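You operate a simulated robot arm through the tools that you are given. There is no shell and no other tool. Be economical: measure what you need, move in short steps, check, and stop when the job is done.

Carry out the task below with a simulated robot arm. There is one attempt and no reset: what you move stays moved.

TASK
Slide the grey strap along the top of the trestle table until it stands next to the black roller.
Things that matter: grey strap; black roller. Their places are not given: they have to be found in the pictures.

It is judged by the outcome, as a careful person would: the job done as asked, and still so three seconds after it is handed in. It fails if anything else is knocked over, pushed out of place, dropped, spilled or broken.

THE ROBOT
A 7-joint arm with a two-finger parallel gripper, fixed in place. Base frame: the origin is at the foot of the arm, x ahead of it, y to its left, z up; the work surface is at about z = 0. Lengths are in m, angles in degrees, forces in N, time in s.
With the tool pointing down near the work surface it reaches from about 0.22 to 0.58 m from the base axis. Its first joint turns from -66.0 to 66.0 degrees. Payload 2.5 kg.
Tool frame: the origin (TCP) lies between the finger pads and is the grasp point; the fingertips stand 0.023 m ahead of it; z points along the fingers, y is the line along which they close. The gripper opens to 0.094 m. The fingers are 0.038 m wide and 0.01 m thick; the gripper's body (0.054 by 0.096 m) begins 0.039 m behind the TCP.
Orientation is that of the tool frame in the base frame, as a unit quaternion [w, x, y, z]. With the fingers straight down and closing along the base's y, the tool's x points along the base's -x, its y along +y and its z along -z.

THE INTERFACE
- The arm moves only by the tool arm_command. Its argument "series" is a list of rows, each a list of 3 entries, a list of its own where there are three numbers: the turn, a rotation vector about the tool's x, y, z in rad, then the shift along the tool's x, y, z in mm, then the opening in per cent of the stroke, from 0 (shut) to 100 (fully open). In form: [[[ax, ay, az], [tx, ty, tz], hand], ...]. A call has 1 to 12 rows; each row shifts and turns the commanded pose from where the row before left it, along the tool's axes as they then stand. A row lasts 0.2 s, in which the tool goes at most 0.05 m and 8.6 degrees; a call with a longer step from one row to the next is refused whole, and so is a gripper value outside its range. A pose out of reach is approached as far as the arm can. The call stops where the force on the tool passes 40 N (or 10 N more than at its start, if that is more) or the arm is blocked; 0.2 s more then pass. The fingers move at their own pace (about 0.108 m/s each) and stop on an object; they squeeze with about 21 N. The grip force told is the motor's: it shows also when the fingers shut on nothing. Time passes only in rows, and 0.2 s behind the last, so rows that do not move let the fingers close. It gives the time, the measured TCP pose, the force on the tool (base axes), the opening and the grip force at its end, in the units of the frame above (readings bear some noise), and new pictures: "pictures" is both (left out), scene, wrist or none.
- Cameras (640 x 400 px; columns grow to the right, rows downward): "scene" is fixed at [0.1016, -0.3987, 0.5416]; the picture's right is [0.93, -0.36, 0.00], its down [-0.22, -0.55, -0.80] and it looks along [0.29, 0.75, -0.59] (base axes); focal length 343 px, centre (320, 200). "wrist" rides on the gripper at [-0.039, 0, -0.044] in the tool frame; the picture's right is [0.00, -1.00, 0.00], its down [0.97, 0.00, -0.24] and it looks along [0.24, 0.00, 0.97] (tool axes); focal length 218 px, centre (320, 200).
- pixel_to_xyz(camera, pixels): for up to 12 pixels [column, row] of the newest picture of that camera ("zoom" is the newest enlarged one), the place [x, y, z] in the base frame of the surface seen there, good to about 0.002 m. No time passes.
- zoom(camera, box): a new picture of the part [left, top, right, bottom] of that camera's present view, enlarged. No time passes.
- job_done(): hands the job in; it is judged then, once.

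Work in short steps. Measure before you move; look again where a grasp or a placing could have gone wrong, and mend it. You have 60 turns and 100 pictures in all, the two below and enlarged ones among them. Open the gripper and draw the arm clear of the work before you hand the job in, unless the task says otherwise; then end with one line.

The tools are called after ">>>" as a command line: name --argument value ..., lists and objects as JSON in quotes. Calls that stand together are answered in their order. arm_command: Moves the arm, as the interface text tells. Its arguments: {"type":"object","properties":{"series":{"type":"array","items":{"type":"array"}},"pictures":{"type":"string","enum":["both","scene","wrist","none"]}},"required":["series"]} The other tools are called the same way: pixel_to_xyz (camera, pixels) gives the place of the surface under pixels of a picture; zoom (camera, box) takes an enlarged picture of a part of a camera's view; job_done () hands the job in.

At the start:

```text
t: 0.0
eef_pos: [0.405, 0.0111, 0.2344]
ee_rot: [-0.001, 0.0, 1.0, 0.0]
ft_force: [0.0, -0.7, -0.3]
grip_width: 0.0941
grasp_force: 0.1
```

scene: 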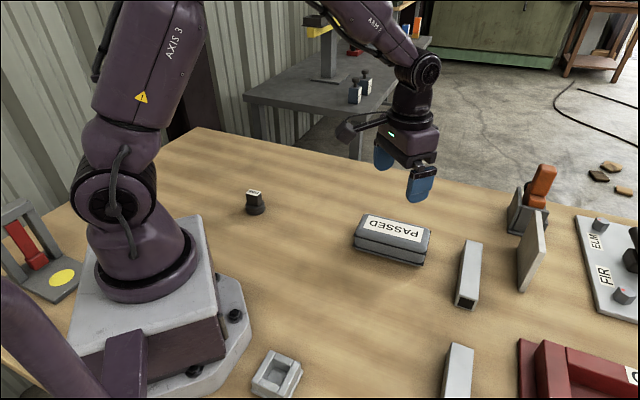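
wrist: 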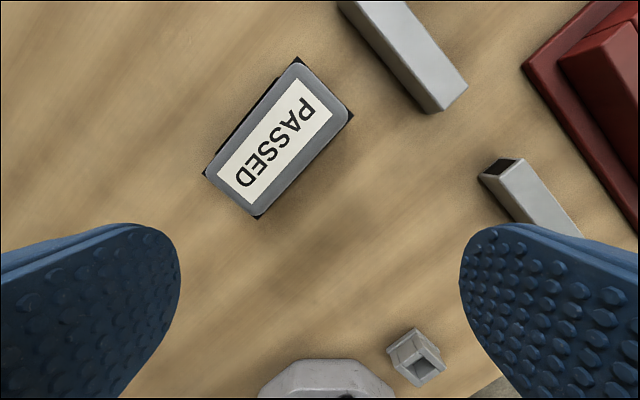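

The pictures show several grey pieces and a small black piece near (255,200), so I enlarge the views to tell which is which.

>>> zoom --camera "scene" --box '[220, 160, 440, 298]'

>>> zoom --camera "scene" --box '[420, 150, 640, 288]'

>>> zoom --camera "scene" --box '[420, 262, 640, 400]'

>>> zoom --camera "scene" --box '[0, 180, 320, 400]'

```text
2.90 times, centred on (330, 229) of scene
```

zoom: 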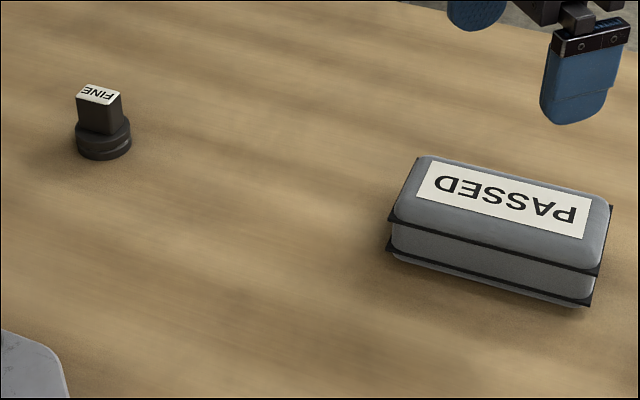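

```text
2.90 times, centred on (530, 219) of scene
```

zoom: 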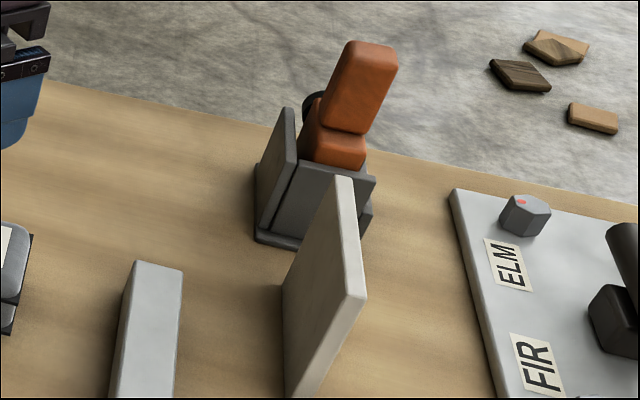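

```text
2.90 times, centred on (530, 331) of scene
```

zoom: 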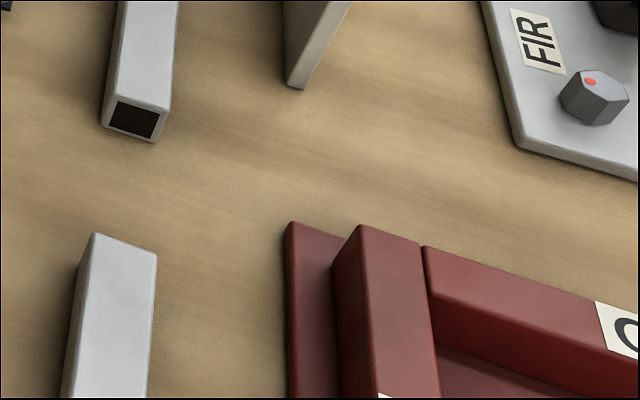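

```text
1.82 times, centred on (160, 290) of scene
```

zoom: 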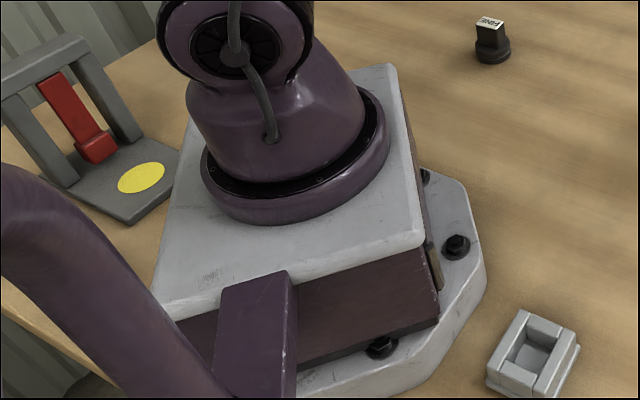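

The thin upright plate at (532,250) could be the strap, and the dark thing at (632,250) is cut off by the picture edge. I measure both along with the other pieces.

>>> pixel_to_xyz --camera "scene" --pixels '[[255, 208], [395, 235], [468, 262], [545, 215], [530, 225], [521, 285], [635, 235], [630, 262], [456, 365], [277, 375], [598, 226], [623, 295]]'

>>> zoom --camera "scene" --box '[560, 190, 640, 310]'

```text
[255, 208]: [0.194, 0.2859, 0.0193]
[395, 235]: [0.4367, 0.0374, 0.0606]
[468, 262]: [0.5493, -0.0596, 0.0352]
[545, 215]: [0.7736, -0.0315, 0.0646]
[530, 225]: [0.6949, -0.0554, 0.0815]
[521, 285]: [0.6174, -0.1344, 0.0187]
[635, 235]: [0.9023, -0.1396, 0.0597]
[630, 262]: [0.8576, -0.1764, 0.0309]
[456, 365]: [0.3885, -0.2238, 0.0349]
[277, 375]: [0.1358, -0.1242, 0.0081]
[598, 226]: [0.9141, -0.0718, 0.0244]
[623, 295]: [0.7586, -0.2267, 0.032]
```

```text
3.33 times, centred on (600, 250) of scene
```

zoom: 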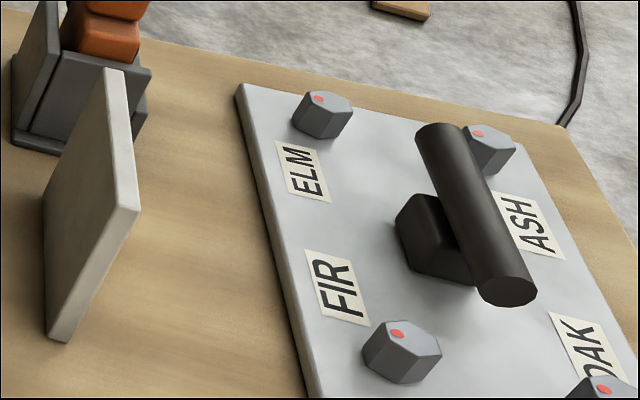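

Those far pieces are out of reach, and part of the reachable table at right is hidden from both cameras. I raise the tool 120 mm and shift it right (-y) 150 mm to look there.

>>> arm_command --series '[[[0, 0, 0], [0, -30, -30], 100], [[0, 0, 0], [0, -30, -30], 100], [[0, 0, 0], [0, -30, -30], 100], [[0, 0, 0], [0, -30, -30], 100], [[0, 0, 0], [0, -30, 0], 100], [[0, 0, 0], [0, 0, 0], 100]]'

```text
t: 1.4
eef_pos: [0.4083, -0.1406, 0.3532]
ee_rot: [0.0, -0.001, 1.0, 0.0]
ft_force: [0.3, -0.4, 0.7]
grip_width: 0.094
grasp_force: 0.0
```

scene: 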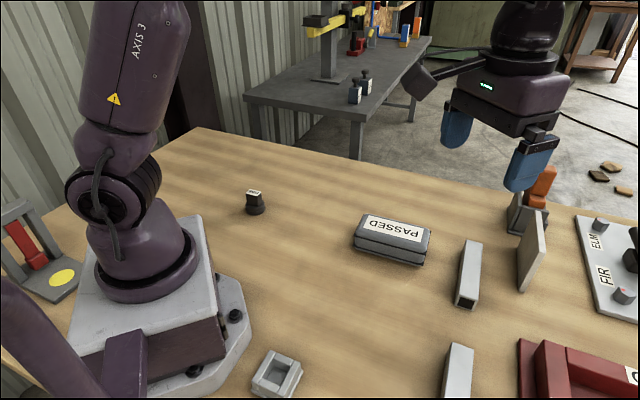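
wrist: 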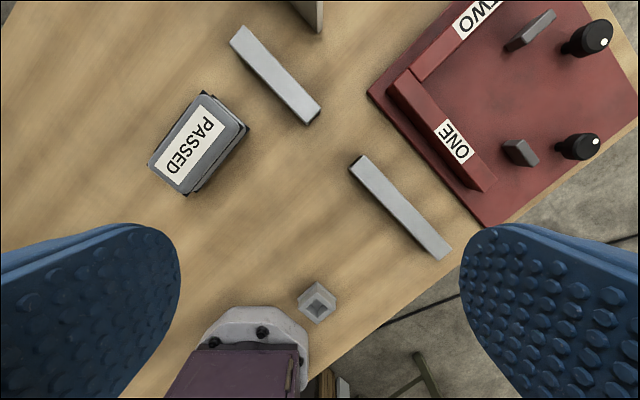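

Nothing new shows on the right, where the table ends. I enlarge this wrist view, then move left.

>>> zoom --camera "wrist" --box '[140, 0, 480, 212]'

>>> arm_command --series '[[[0, 0, 0], [0, 45, 0], 100], [[0, 0, 0], [0, 45, 0], 100], [[0, 0, 0], [0, 45, 0], 100], [[0, 0, 0], [0, 45, 0], 100], [[0, 0, 0], [0, 45, 0], 100], [[0, 0, 0], [0, 45, 0], 100], [[0, 0, 0], [0, 45, 0], 100], [[0, 0, 0], [0, 0, 0], 100]]'

```text
1.88 times, centred on (310, 106) of wrist
```

zoom: 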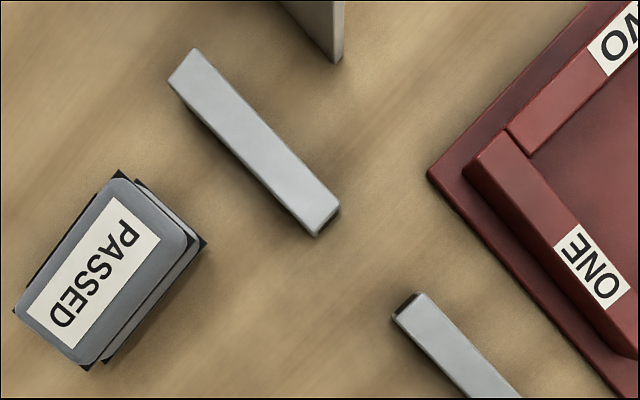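

```text
t: 3.2
eef_pos: [0.4051, 0.176, 0.3541]
ee_rot: [0.0, 0.0, 1.0, -0.001]
ft_force: [-0.1, 0.9, -0.1]
grip_width: 0.0941
grasp_force: 0.0
```

scene: 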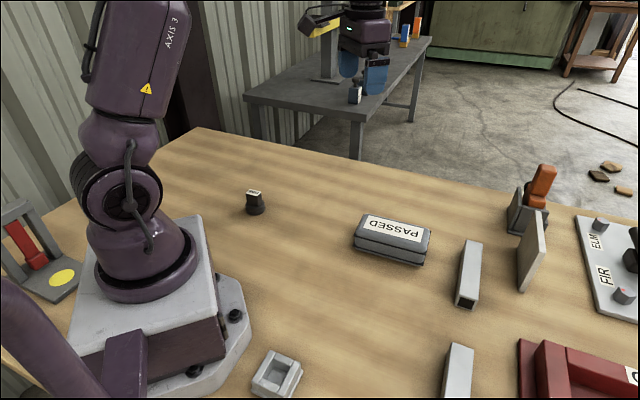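
wrist: 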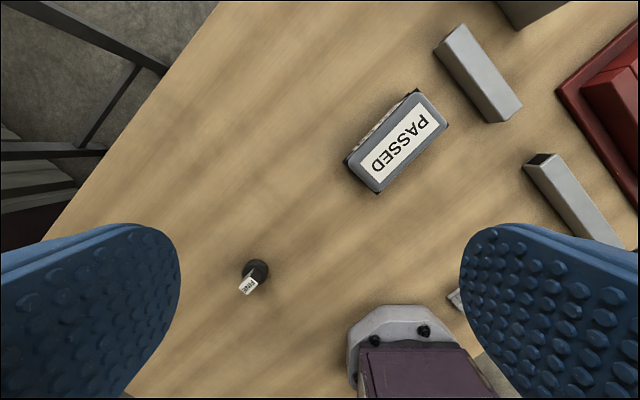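

The only pieces near are the PASSED box, the FINE piece at (253,275), the bars and the small block. I enlarge the box, whose other side seems to carry something, and the FINE piece.

>>> zoom --camera "wrist" --box '[320, 75, 480, 205]'

>>> zoom --camera "wrist" --box '[200, 240, 300, 310]'

>>> zoom --camera "scene" --box '[340, 200, 450, 275]'

>>> zoom --camera "scene" --box '[230, 180, 280, 220]'

```text
3.08 times, centred on (400, 140) of wrist
```

zoom: 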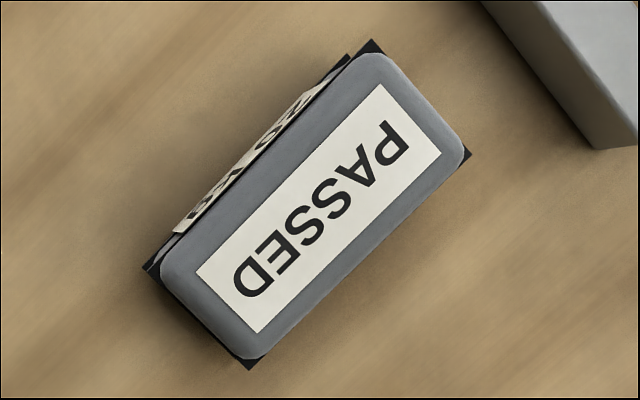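

```text
5.71 times, centred on (250, 275) of wrist
```

zoom: 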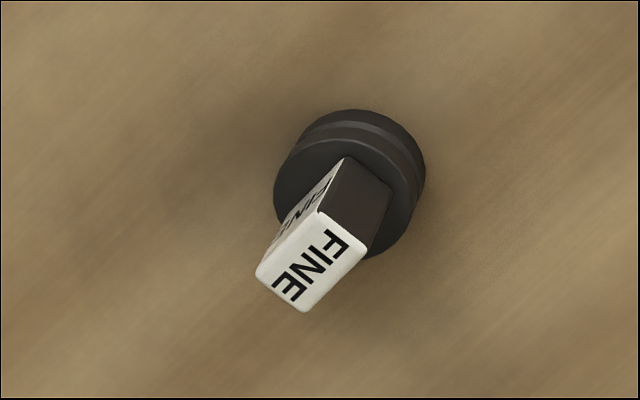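

```text
5.33 times, centred on (395, 238) of scene
```

zoom: 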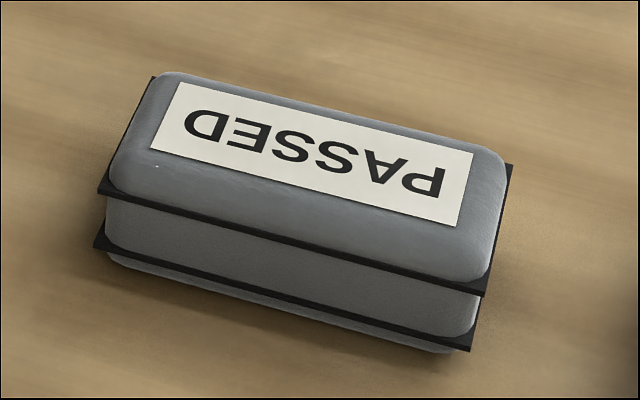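

```text
10.00 times, centred on (255, 200) of scene
```

zoom: 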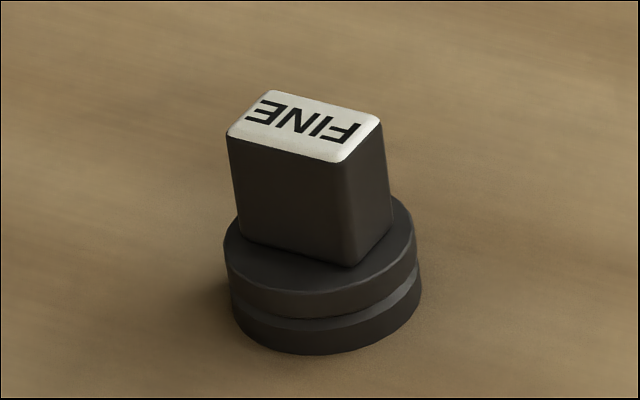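

The box's far side (facing +x,+y) carries a second label that I can't read from here. I lower the tool beyond that side to read it.

>>> arm_command --series '[[[0, 0, 0], [-20, 0, 40], 100], [[0, 0, 0], [-20, 0, 40], 100], [[0, 0, 0], [-20, 0, 40], 100], [[0, 0, 0], [-20, 0, 40], 100], [[0, 0, 0], [-10, 0, 30], 100], [[0, 0, 0], [0, 0, 0], 100]]' --pictures "wrist"

```text
t: 4.6
eef_pos: [0.4969, 0.1779, 0.1637]
ee_rot: [-0.001, 0.0, 1.0, 0.0]
ft_force: [-0.8, -0.3, 0.1]
grip_width: 0.0941
grasp_force: 0.0
```

wrist: 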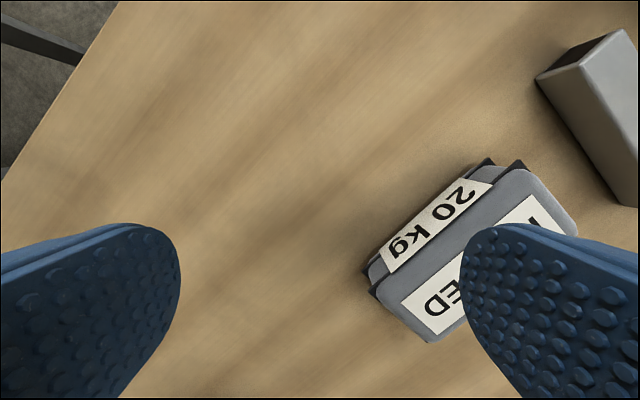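

The side label reads "20 kg", so the box is far too heavy to be the piece to move. Next I look at the far area from the wrist: the thin plate, the bars and whatever stands behind them.

>>> arm_command --series '[[[0, 0, 0], [0, 0, -40], 100], [[0, 0, 0], [0, -40, -20], 100], [[0, 0, 0], [0, -45, 0], 100], [[0, 0, 0], [0, -45, 0], 100], [[0, 0, 0], [0, -45, 0], 100], [[0, 0, 0], [0, -45, 0], 100], [[0, 0.14, 0], [0, -25, 0], 100], [[0, 0.14, 0], [0, 0, 0], 100], [[0, 0.14, 0], [0, 0, 0], 100], [[0, 0, 0], [0, 0, 0], 100]]' --pictures "wrist"

```text
t: 6.8
eef_pos: [0.4962, -0.0681, 0.2238]
ee_rot: [-0.21, 0.001, 0.978, 0.001]
ft_force: [-0.9, -0.4, -1.2]
grip_width: 0.0942
grasp_force: 0.0
```

wrist: 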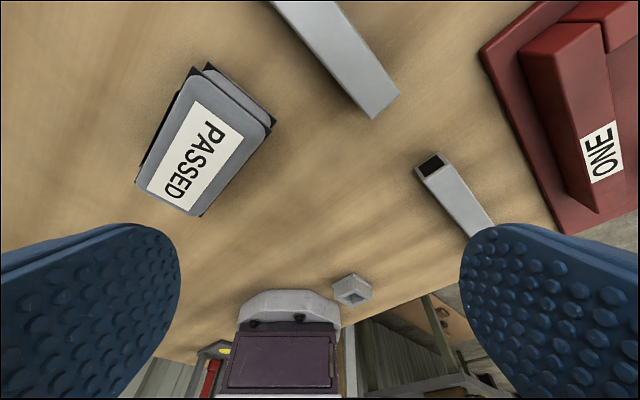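

That tilted the camera back toward the base, so I tilt the other way.

>>> arm_command --series '[[[0, -0.145, 0], [0, 0, 0], 100], [[0, -0.145, 0], [0, 0, 0], 100], [[0, -0.145, 0], [0, 0, 0], 100], [[0, -0.145, 0], [0, 0, -20], 100], [[0, -0.145, 0], [0, 0, -20], 100], [[0, -0.145, 0], [0, 0, -20], 100], [[0, -0.1, 0], [0, 0, 0], 100], [[0, 0, 0], [0, 0, 0], 100]]' --pictures "wrist"

```text
t: 8.6
eef_pos: [0.4883, -0.0692, 0.2845]
ee_rot: [0.272, 0.0, 0.962, -0.001]
ft_force: [-0.7, -0.3, 0.0]
grip_width: 0.0941
grasp_force: 0.0
```

wrist: 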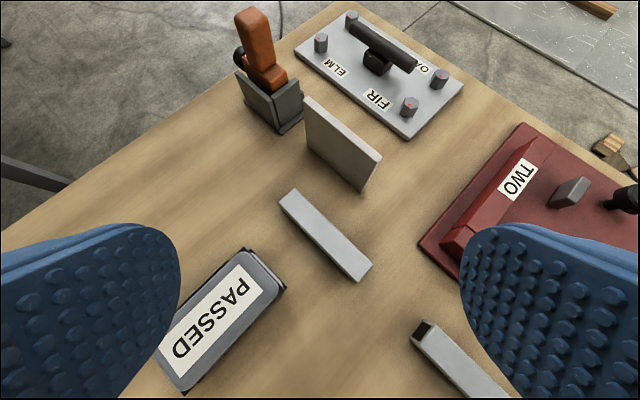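

Read together, the labels fit: the banded grey piece tagged "PASSED / 20 kg" looks like a folded, load-tested strap with its rating, and the black round grooved piece marked "FINE" is the only roller-like thing within reach. I measure both.

>>> pixel_to_xyz --camera "scene" --pixels '[[366, 216], [357, 232], [422, 250], [428, 231], [354.2, 236.2], [425, 255.5], [392, 249], [392, 232], [249, 192], [259, 192], [247, 208], [263, 208]]'

>>> zoom --camera "scene" --box '[340, 200, 450, 275]'

```text
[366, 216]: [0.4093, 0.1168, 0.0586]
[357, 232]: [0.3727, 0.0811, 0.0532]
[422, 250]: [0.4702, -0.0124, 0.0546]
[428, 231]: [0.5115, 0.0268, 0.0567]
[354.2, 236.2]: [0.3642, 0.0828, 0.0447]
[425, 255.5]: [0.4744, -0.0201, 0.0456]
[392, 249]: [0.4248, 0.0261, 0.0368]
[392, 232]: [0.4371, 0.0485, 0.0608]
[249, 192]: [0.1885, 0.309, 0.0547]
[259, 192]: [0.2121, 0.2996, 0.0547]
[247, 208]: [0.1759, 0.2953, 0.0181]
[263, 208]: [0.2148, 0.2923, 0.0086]
```

```text
5.33 times, centred on (395, 238) of scene
```

zoom: 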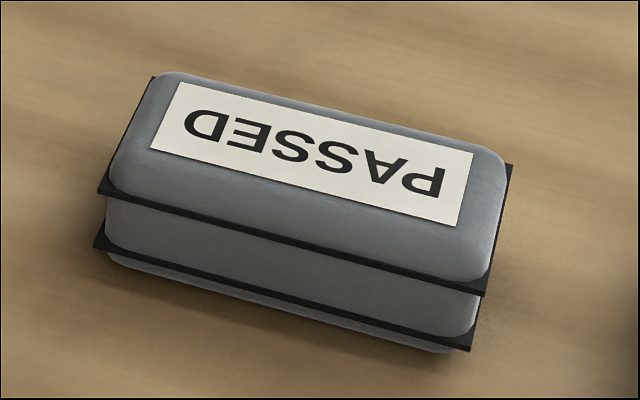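

The strap is about 0.15 × 0.065 × 0.061 m, centred near (0.44, 0.05), with its long axis at about -43°, pointing almost at the roller at (0.195, 0.29). I straighten the tool, move over the strap and yaw to close across its width.

>>> arm_command --series '[[[0, 0.14, 0], [0, 0, 0], 100], [[0, 0.14, 0], [0, 0, 0], 100], [[0, 0.14, 0], [0, 0, 0], 100], [[0, 0.132, 0], [0, 0, 0], 100], [[0, 0, 0.13], [0, 0, 0], 100], [[0, 0, 0.13], [0, 0, 0], 100], [[0, 0, 0.13], [0, 0, 0], 100], [[0, 0, 0.13], [0, 0, 0], 100], [[0, 0, 0.13], [0, 0, 0], 100], [[0, 0, 0.092], [0, 0, 0], 100], [[0, 0, 0], [0, 0, 0], 100]]' --pictures "none"

```text
t: 11.0
eef_pos: [0.4854, -0.069, 0.2829]
ee_rot: [0.0, 0.363, 0.932, 0.0]
ft_force: [0.1, 0.1, 0.5]
grip_width: 0.094
grasp_force: 0.2
```

Tool y is now (0.68, 0.74), as wanted. I move over the strap, still high, and look.

>>> arm_command --series '[[[0, 0, 0], [38, 20, 15], 100], [[0, 0, 0], [38, 20, 15], 100], [[0, 0, 0], [38, 19, 10], 100], [[0, 0, 0], [0, 0, 0], 100]]'

```text
t: 12.0
eef_pos: [0.4434, 0.0529, 0.2446]
ee_rot: [-0.001, 0.363, 0.932, 0.0]
ft_force: [0.6, -0.3, 0.3]
grip_width: 0.0939
grasp_force: 0.1
```

scene: 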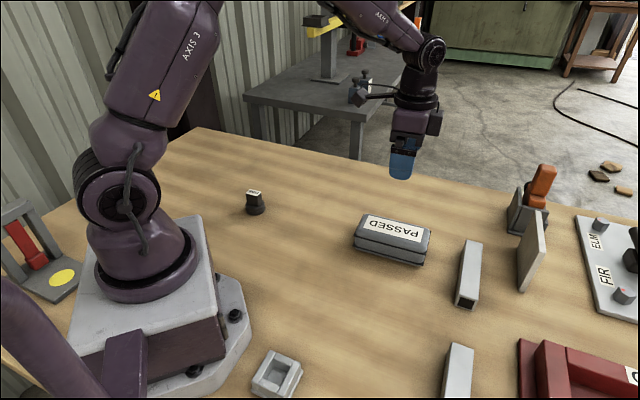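
wrist: 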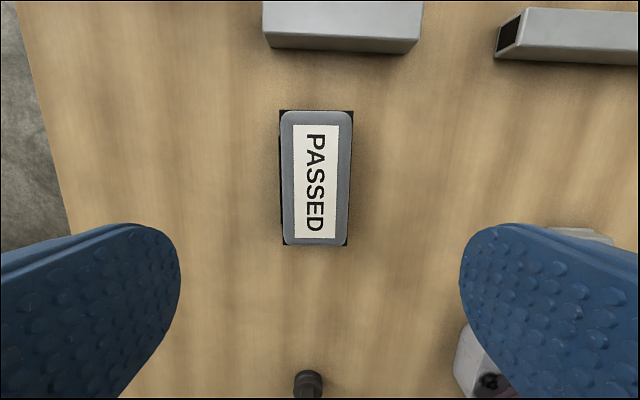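

The strap is well aligned: columns 280–353, rows 110–245, with the roller straight below at (308,382). I measure its edges.

>>> pixel_to_xyz --camera "wrist" --pixels '[[287, 180], [349, 180], [281, 180], [351, 180], [316, 113], [316, 241], [316, 180], [308, 378], [298, 385], [319, 385]]'

>>> zoom --camera "wrist" --box '[260, 90, 380, 260]'

>>> zoom --camera "wrist" --box '[270, 350, 350, 400]'

```text
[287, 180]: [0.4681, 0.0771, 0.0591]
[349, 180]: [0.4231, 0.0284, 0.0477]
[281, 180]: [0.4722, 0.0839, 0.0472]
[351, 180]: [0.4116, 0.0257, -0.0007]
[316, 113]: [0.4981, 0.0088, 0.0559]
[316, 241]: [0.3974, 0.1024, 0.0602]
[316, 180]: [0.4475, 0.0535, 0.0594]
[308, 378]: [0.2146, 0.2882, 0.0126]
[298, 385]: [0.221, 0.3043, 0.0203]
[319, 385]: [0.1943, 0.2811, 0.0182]
```

```text
2.35 times, centred on (320, 175) of wrist
```

zoom: 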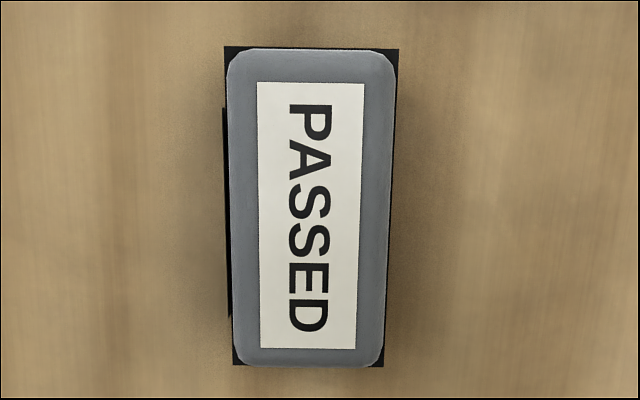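

```text
8.00 times, centred on (310, 375) of wrist
```

zoom: 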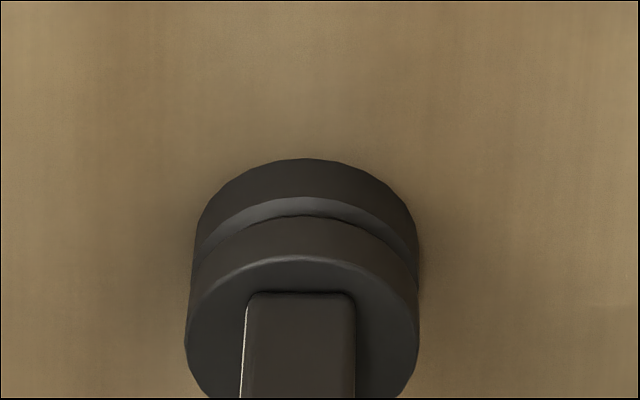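

The strap's centre is at (0.4478, 0.056), about 74 mm wide. I shift 5 mm in tool y and go down in steps to TCP z ≈ 0.037 with the fingers open.

>>> arm_command --series '[[[0, 0, 0], [-1, 5, 35], 100], [[0, 0, 0], [0, 0, 40], 100], [[0, 0, 0], [0, 0, 40], 100], [[0, 0, 0], [0, 0, 30], 100], [[0, 0, 0], [0, 0, 25], 100], [[0, 0, 0], [0, 0, 20], 100], [[0, 0, 0], [0, 0, 17], 100], [[0, 0, 0], [0, 0, 0], 100]]'

```text
t: 13.8
eef_pos: [0.4454, 0.0546, 0.0359]
ee_rot: [-0.001, 0.363, 0.932, 0.0]
ft_force: [-0.6, 0.8, -0.3]
grip_width: 0.0937
grasp_force: 0.0
```

scene: 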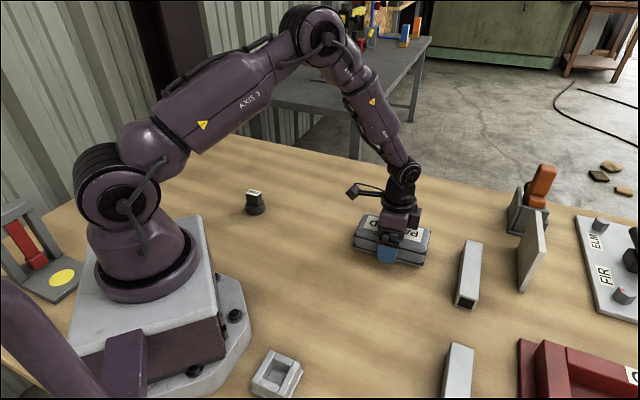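
wrist: 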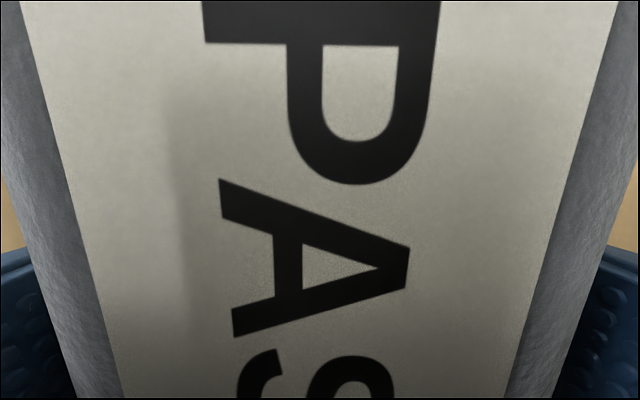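

The strap is straddled centrally and no contact force shows. I close the fingers on it.

>>> arm_command --series '[[[0, 0, 0], [0, 0, 0], 60], [[0, 0, 0], [0, 0, 0], 60], [[0, 0, 0], [0, 0, 0], 60]]' --pictures "none"

```text
t: 14.6
eef_pos: [0.4445, 0.0548, 0.0364]
ee_rot: [-0.001, 0.362, 0.932, 0.0]
ft_force: [0.8, 0.0, 0.3]
grip_width: 0.0754
grasp_force: 21.5
```

The grip holds at 75 mm. I try a short, gentle slide of 12 mm along the strap's axis toward the roller.

>>> arm_command --series '[[[0, 0, 0], [3, 0, 0], 60], [[0, 0, 0], [4, 0, 0], 60], [[0, 0, 0], [5, 0, 0], 60], [[0, 0, 0], [0, 0, 0], 60]]'

```text
t: 15.6
eef_pos: [0.4365, 0.0636, 0.0361]
ee_rot: [-0.001, 0.363, 0.932, -0.001]
ft_force: [0.4, -1.2, 0.2]
grip_width: 0.0752
grasp_force: 21.3
```

scene: 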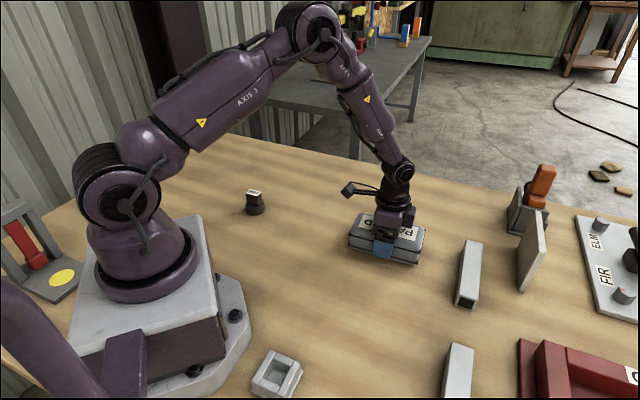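
wrist: 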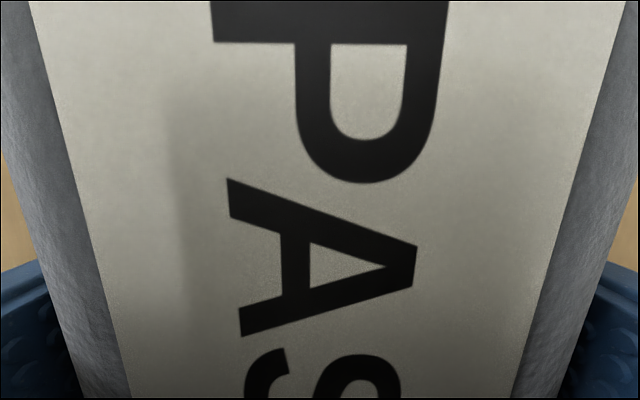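

The strap slides along freely with low force. I continue 150 mm, easing 12 mm sideways to line up with the roller.

>>> arm_command --series '[[[0, 0, 0], [10, 1, 0], 60], [[0, 0, 0], [15, 1, 0], 60], [[0, 0, 0], [15, 2, 0], 60], [[0, 0, 0], [15, 2, 0], 60], [[0, 0, 0], [15, 2, 0], 60], [[0, 0, 0], [15, 2, 0], 60], [[0, 0, 0], [15, 1, 0], 60], [[0, 0, 0], [15, 1, 0], 60], [[0, 0, 0], [15, 0, 0], 60], [[0, 0, 0], [12, 0, 0], 60], [[0, 0, 0], [8, 0, 0], 60], [[0, 0, 0], [0, 0, 0], 60]]' --pictures "scene"

>>> zoom --camera "scene" --box '[220, 160, 420, 285]'

```text
t: 18.2
eef_pos: [0.334, 0.1719, 0.0372]
ee_rot: [-0.001, 0.362, 0.932, 0.0]
ft_force: [-0.4, -0.2, 0.9]
grip_width: 0.0745
grasp_force: 20.8
```

scene: 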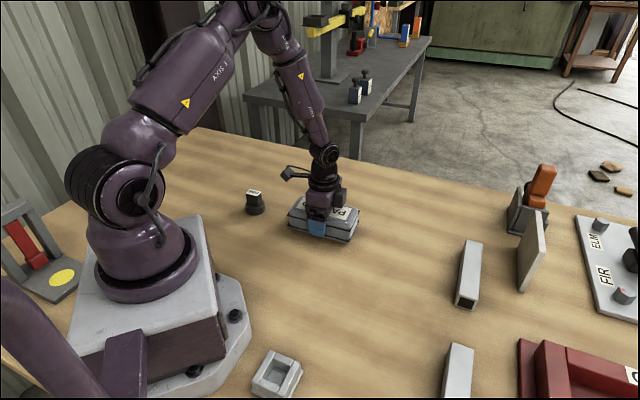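

```text
3.20 times, centred on (320, 222) of scene
```

zoom: 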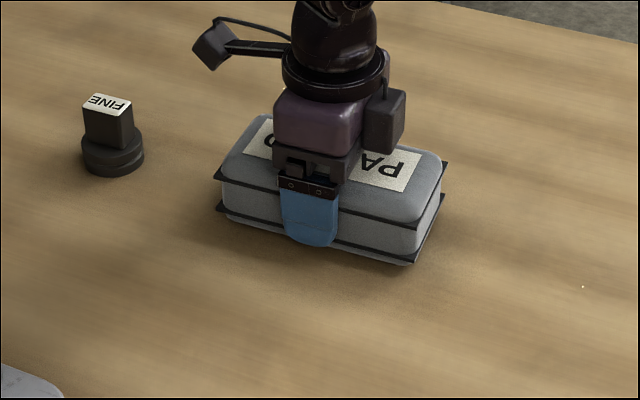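

The strap is on course, so I measure its leading end and the roller's near rim.

>>> pixel_to_xyz --camera "zoom" --pixels '[[216, 178], [219, 208], [242, 125], [139, 161], [128, 168], [110, 174], [88, 165], [84, 155], [112, 140], [260, 112], [118, 100]]'

```text
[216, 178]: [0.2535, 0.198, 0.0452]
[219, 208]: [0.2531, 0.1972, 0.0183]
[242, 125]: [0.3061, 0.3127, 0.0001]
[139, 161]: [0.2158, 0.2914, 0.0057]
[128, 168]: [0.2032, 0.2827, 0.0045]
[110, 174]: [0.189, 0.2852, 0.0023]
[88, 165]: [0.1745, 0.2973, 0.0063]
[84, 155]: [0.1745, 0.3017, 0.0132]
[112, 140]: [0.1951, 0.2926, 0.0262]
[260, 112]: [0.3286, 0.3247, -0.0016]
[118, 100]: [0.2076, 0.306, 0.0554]
```

The gap is about 90 mm. Before closing it, I check the height of the gripper's protruding part at zoom (212,50) against the roller top at z 0.056.

>>> pixel_to_xyz --camera "zoom" --pixels '[[212, 50], [210, 64], [197, 45], [330, 120]]'

```text
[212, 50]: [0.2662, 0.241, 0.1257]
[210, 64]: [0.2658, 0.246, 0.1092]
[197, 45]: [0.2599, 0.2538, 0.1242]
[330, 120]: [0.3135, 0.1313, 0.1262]
```

The protrusion stays above z 0.105, clear of the roller. I slide 80 mm more and slow down at the end, leaving a gap of about 11 mm.

>>> arm_command --series '[[[0, 0, 0], [10, 1, 0], 60], [[0, 0, 0], [14, 1, 0], 60], [[0, 0, 0], [14, 1, 0], 60], [[0, 0, 0], [14, 0, 0], 60], [[0, 0, 0], [12, 0, 0], 60], [[0, 0, 0], [8, 0, 0], 60], [[0, 0, 0], [5, 0, 0], 60], [[0, 0, 0], [3, 0, 0], 60], [[0, 0, 0], [0, 0, 0], 60]]' --pictures "scene"

>>> zoom --camera "scene" --box '[220, 160, 348, 240]'

```text
t: 20.2
eef_pos: [0.2776, 0.2304, 0.0364]
ee_rot: [-0.001, 0.362, 0.932, -0.001]
ft_force: [-0.4, -0.8, 0.3]
grip_width: 0.0747
grasp_force: 20.9
```

scene: 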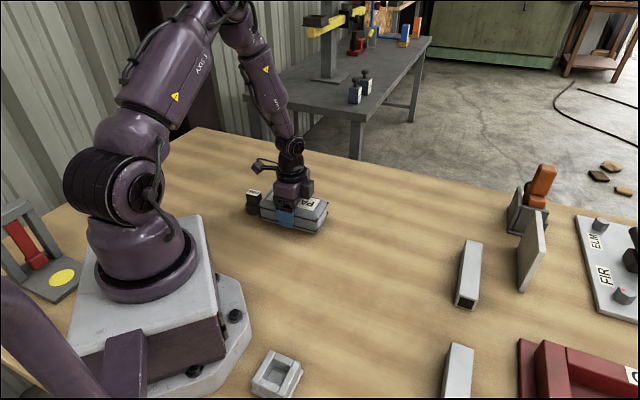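

```text
5.00 times, centred on (284, 200) of scene
```

zoom: 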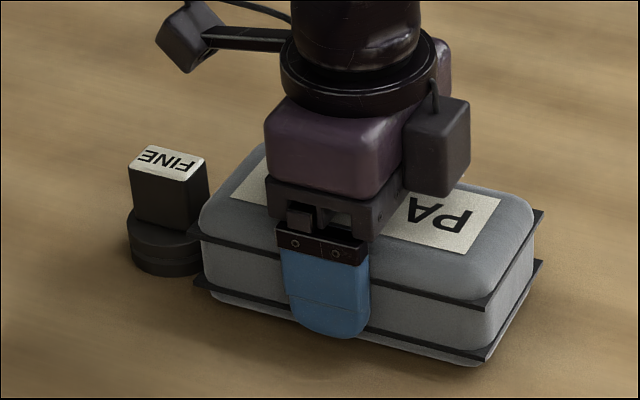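

The strap's end now stands about 1 cm from the roller, which hasn't moved. I open the fingers and lift straight up.

>>> arm_command --series '[[[0, 0, 0], [0, 0, 0], 100], [[0, 0, 0], [0, 0, 0], 100], [[0, 0, 0], [0, 0, -15], 100], [[0, 0, 0], [0, 0, -30], 100], [[0, 0, 0], [0, 0, -40], 100], [[0, 0, 0], [0, 0, -40], 100], [[0, 0, 0], [0, 0, -40], 100], [[0, 0, 0], [-40, 0, 0], 100], [[0, 0, 0], [-40, 0, 0], 100], [[0, 0, 0], [-40, 0, 0], 100], [[0, 0, 0], [0, 0, 0], 100]]'

>>> zoom --camera "scene" --box '[220, 160, 348, 240]'

```text
t: 22.6
eef_pos: [0.3665, 0.1469, 0.2027]
ee_rot: [-0.002, 0.362, 0.932, -0.001]
ft_force: [-0.1, -0.6, 0.1]
grip_width: 0.0939
grasp_force: 0.1
```

scene: 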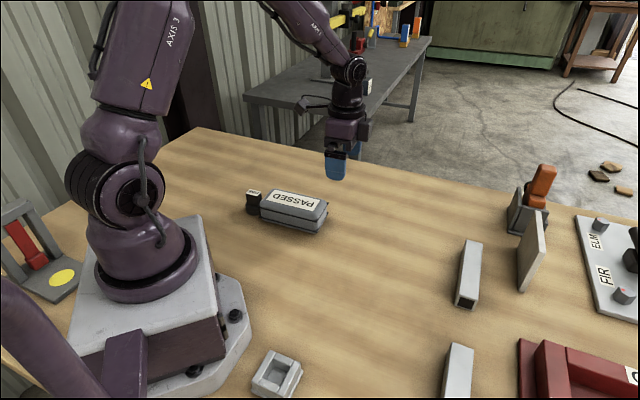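
wrist: 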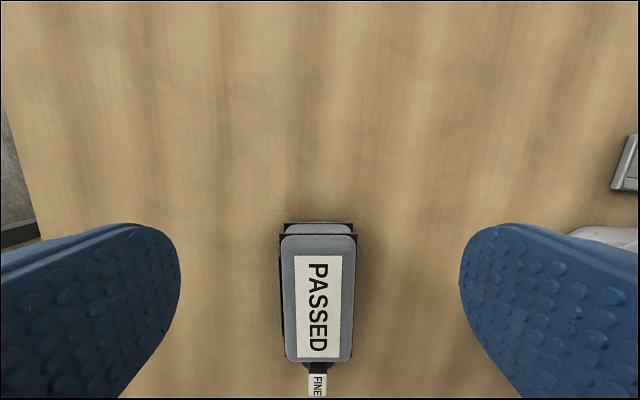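

```text
5.00 times, centred on (284, 200) of scene
```

zoom: 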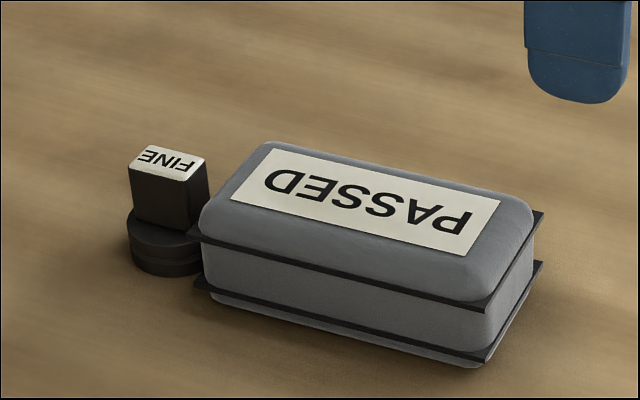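

The strap stands right next to the roller, both upright and at rest. The gripper is open and clear, so I hand the job in.

>>> job_done

```text
The job is handed in.
```

I slid the grey strap (the banded piece labelled "PASSED") along the table until its end stood about 1 cm from the black roller (marked "FINE"), moved nothing else, and handed the job in; I picked out both pieces from their looks and labels.
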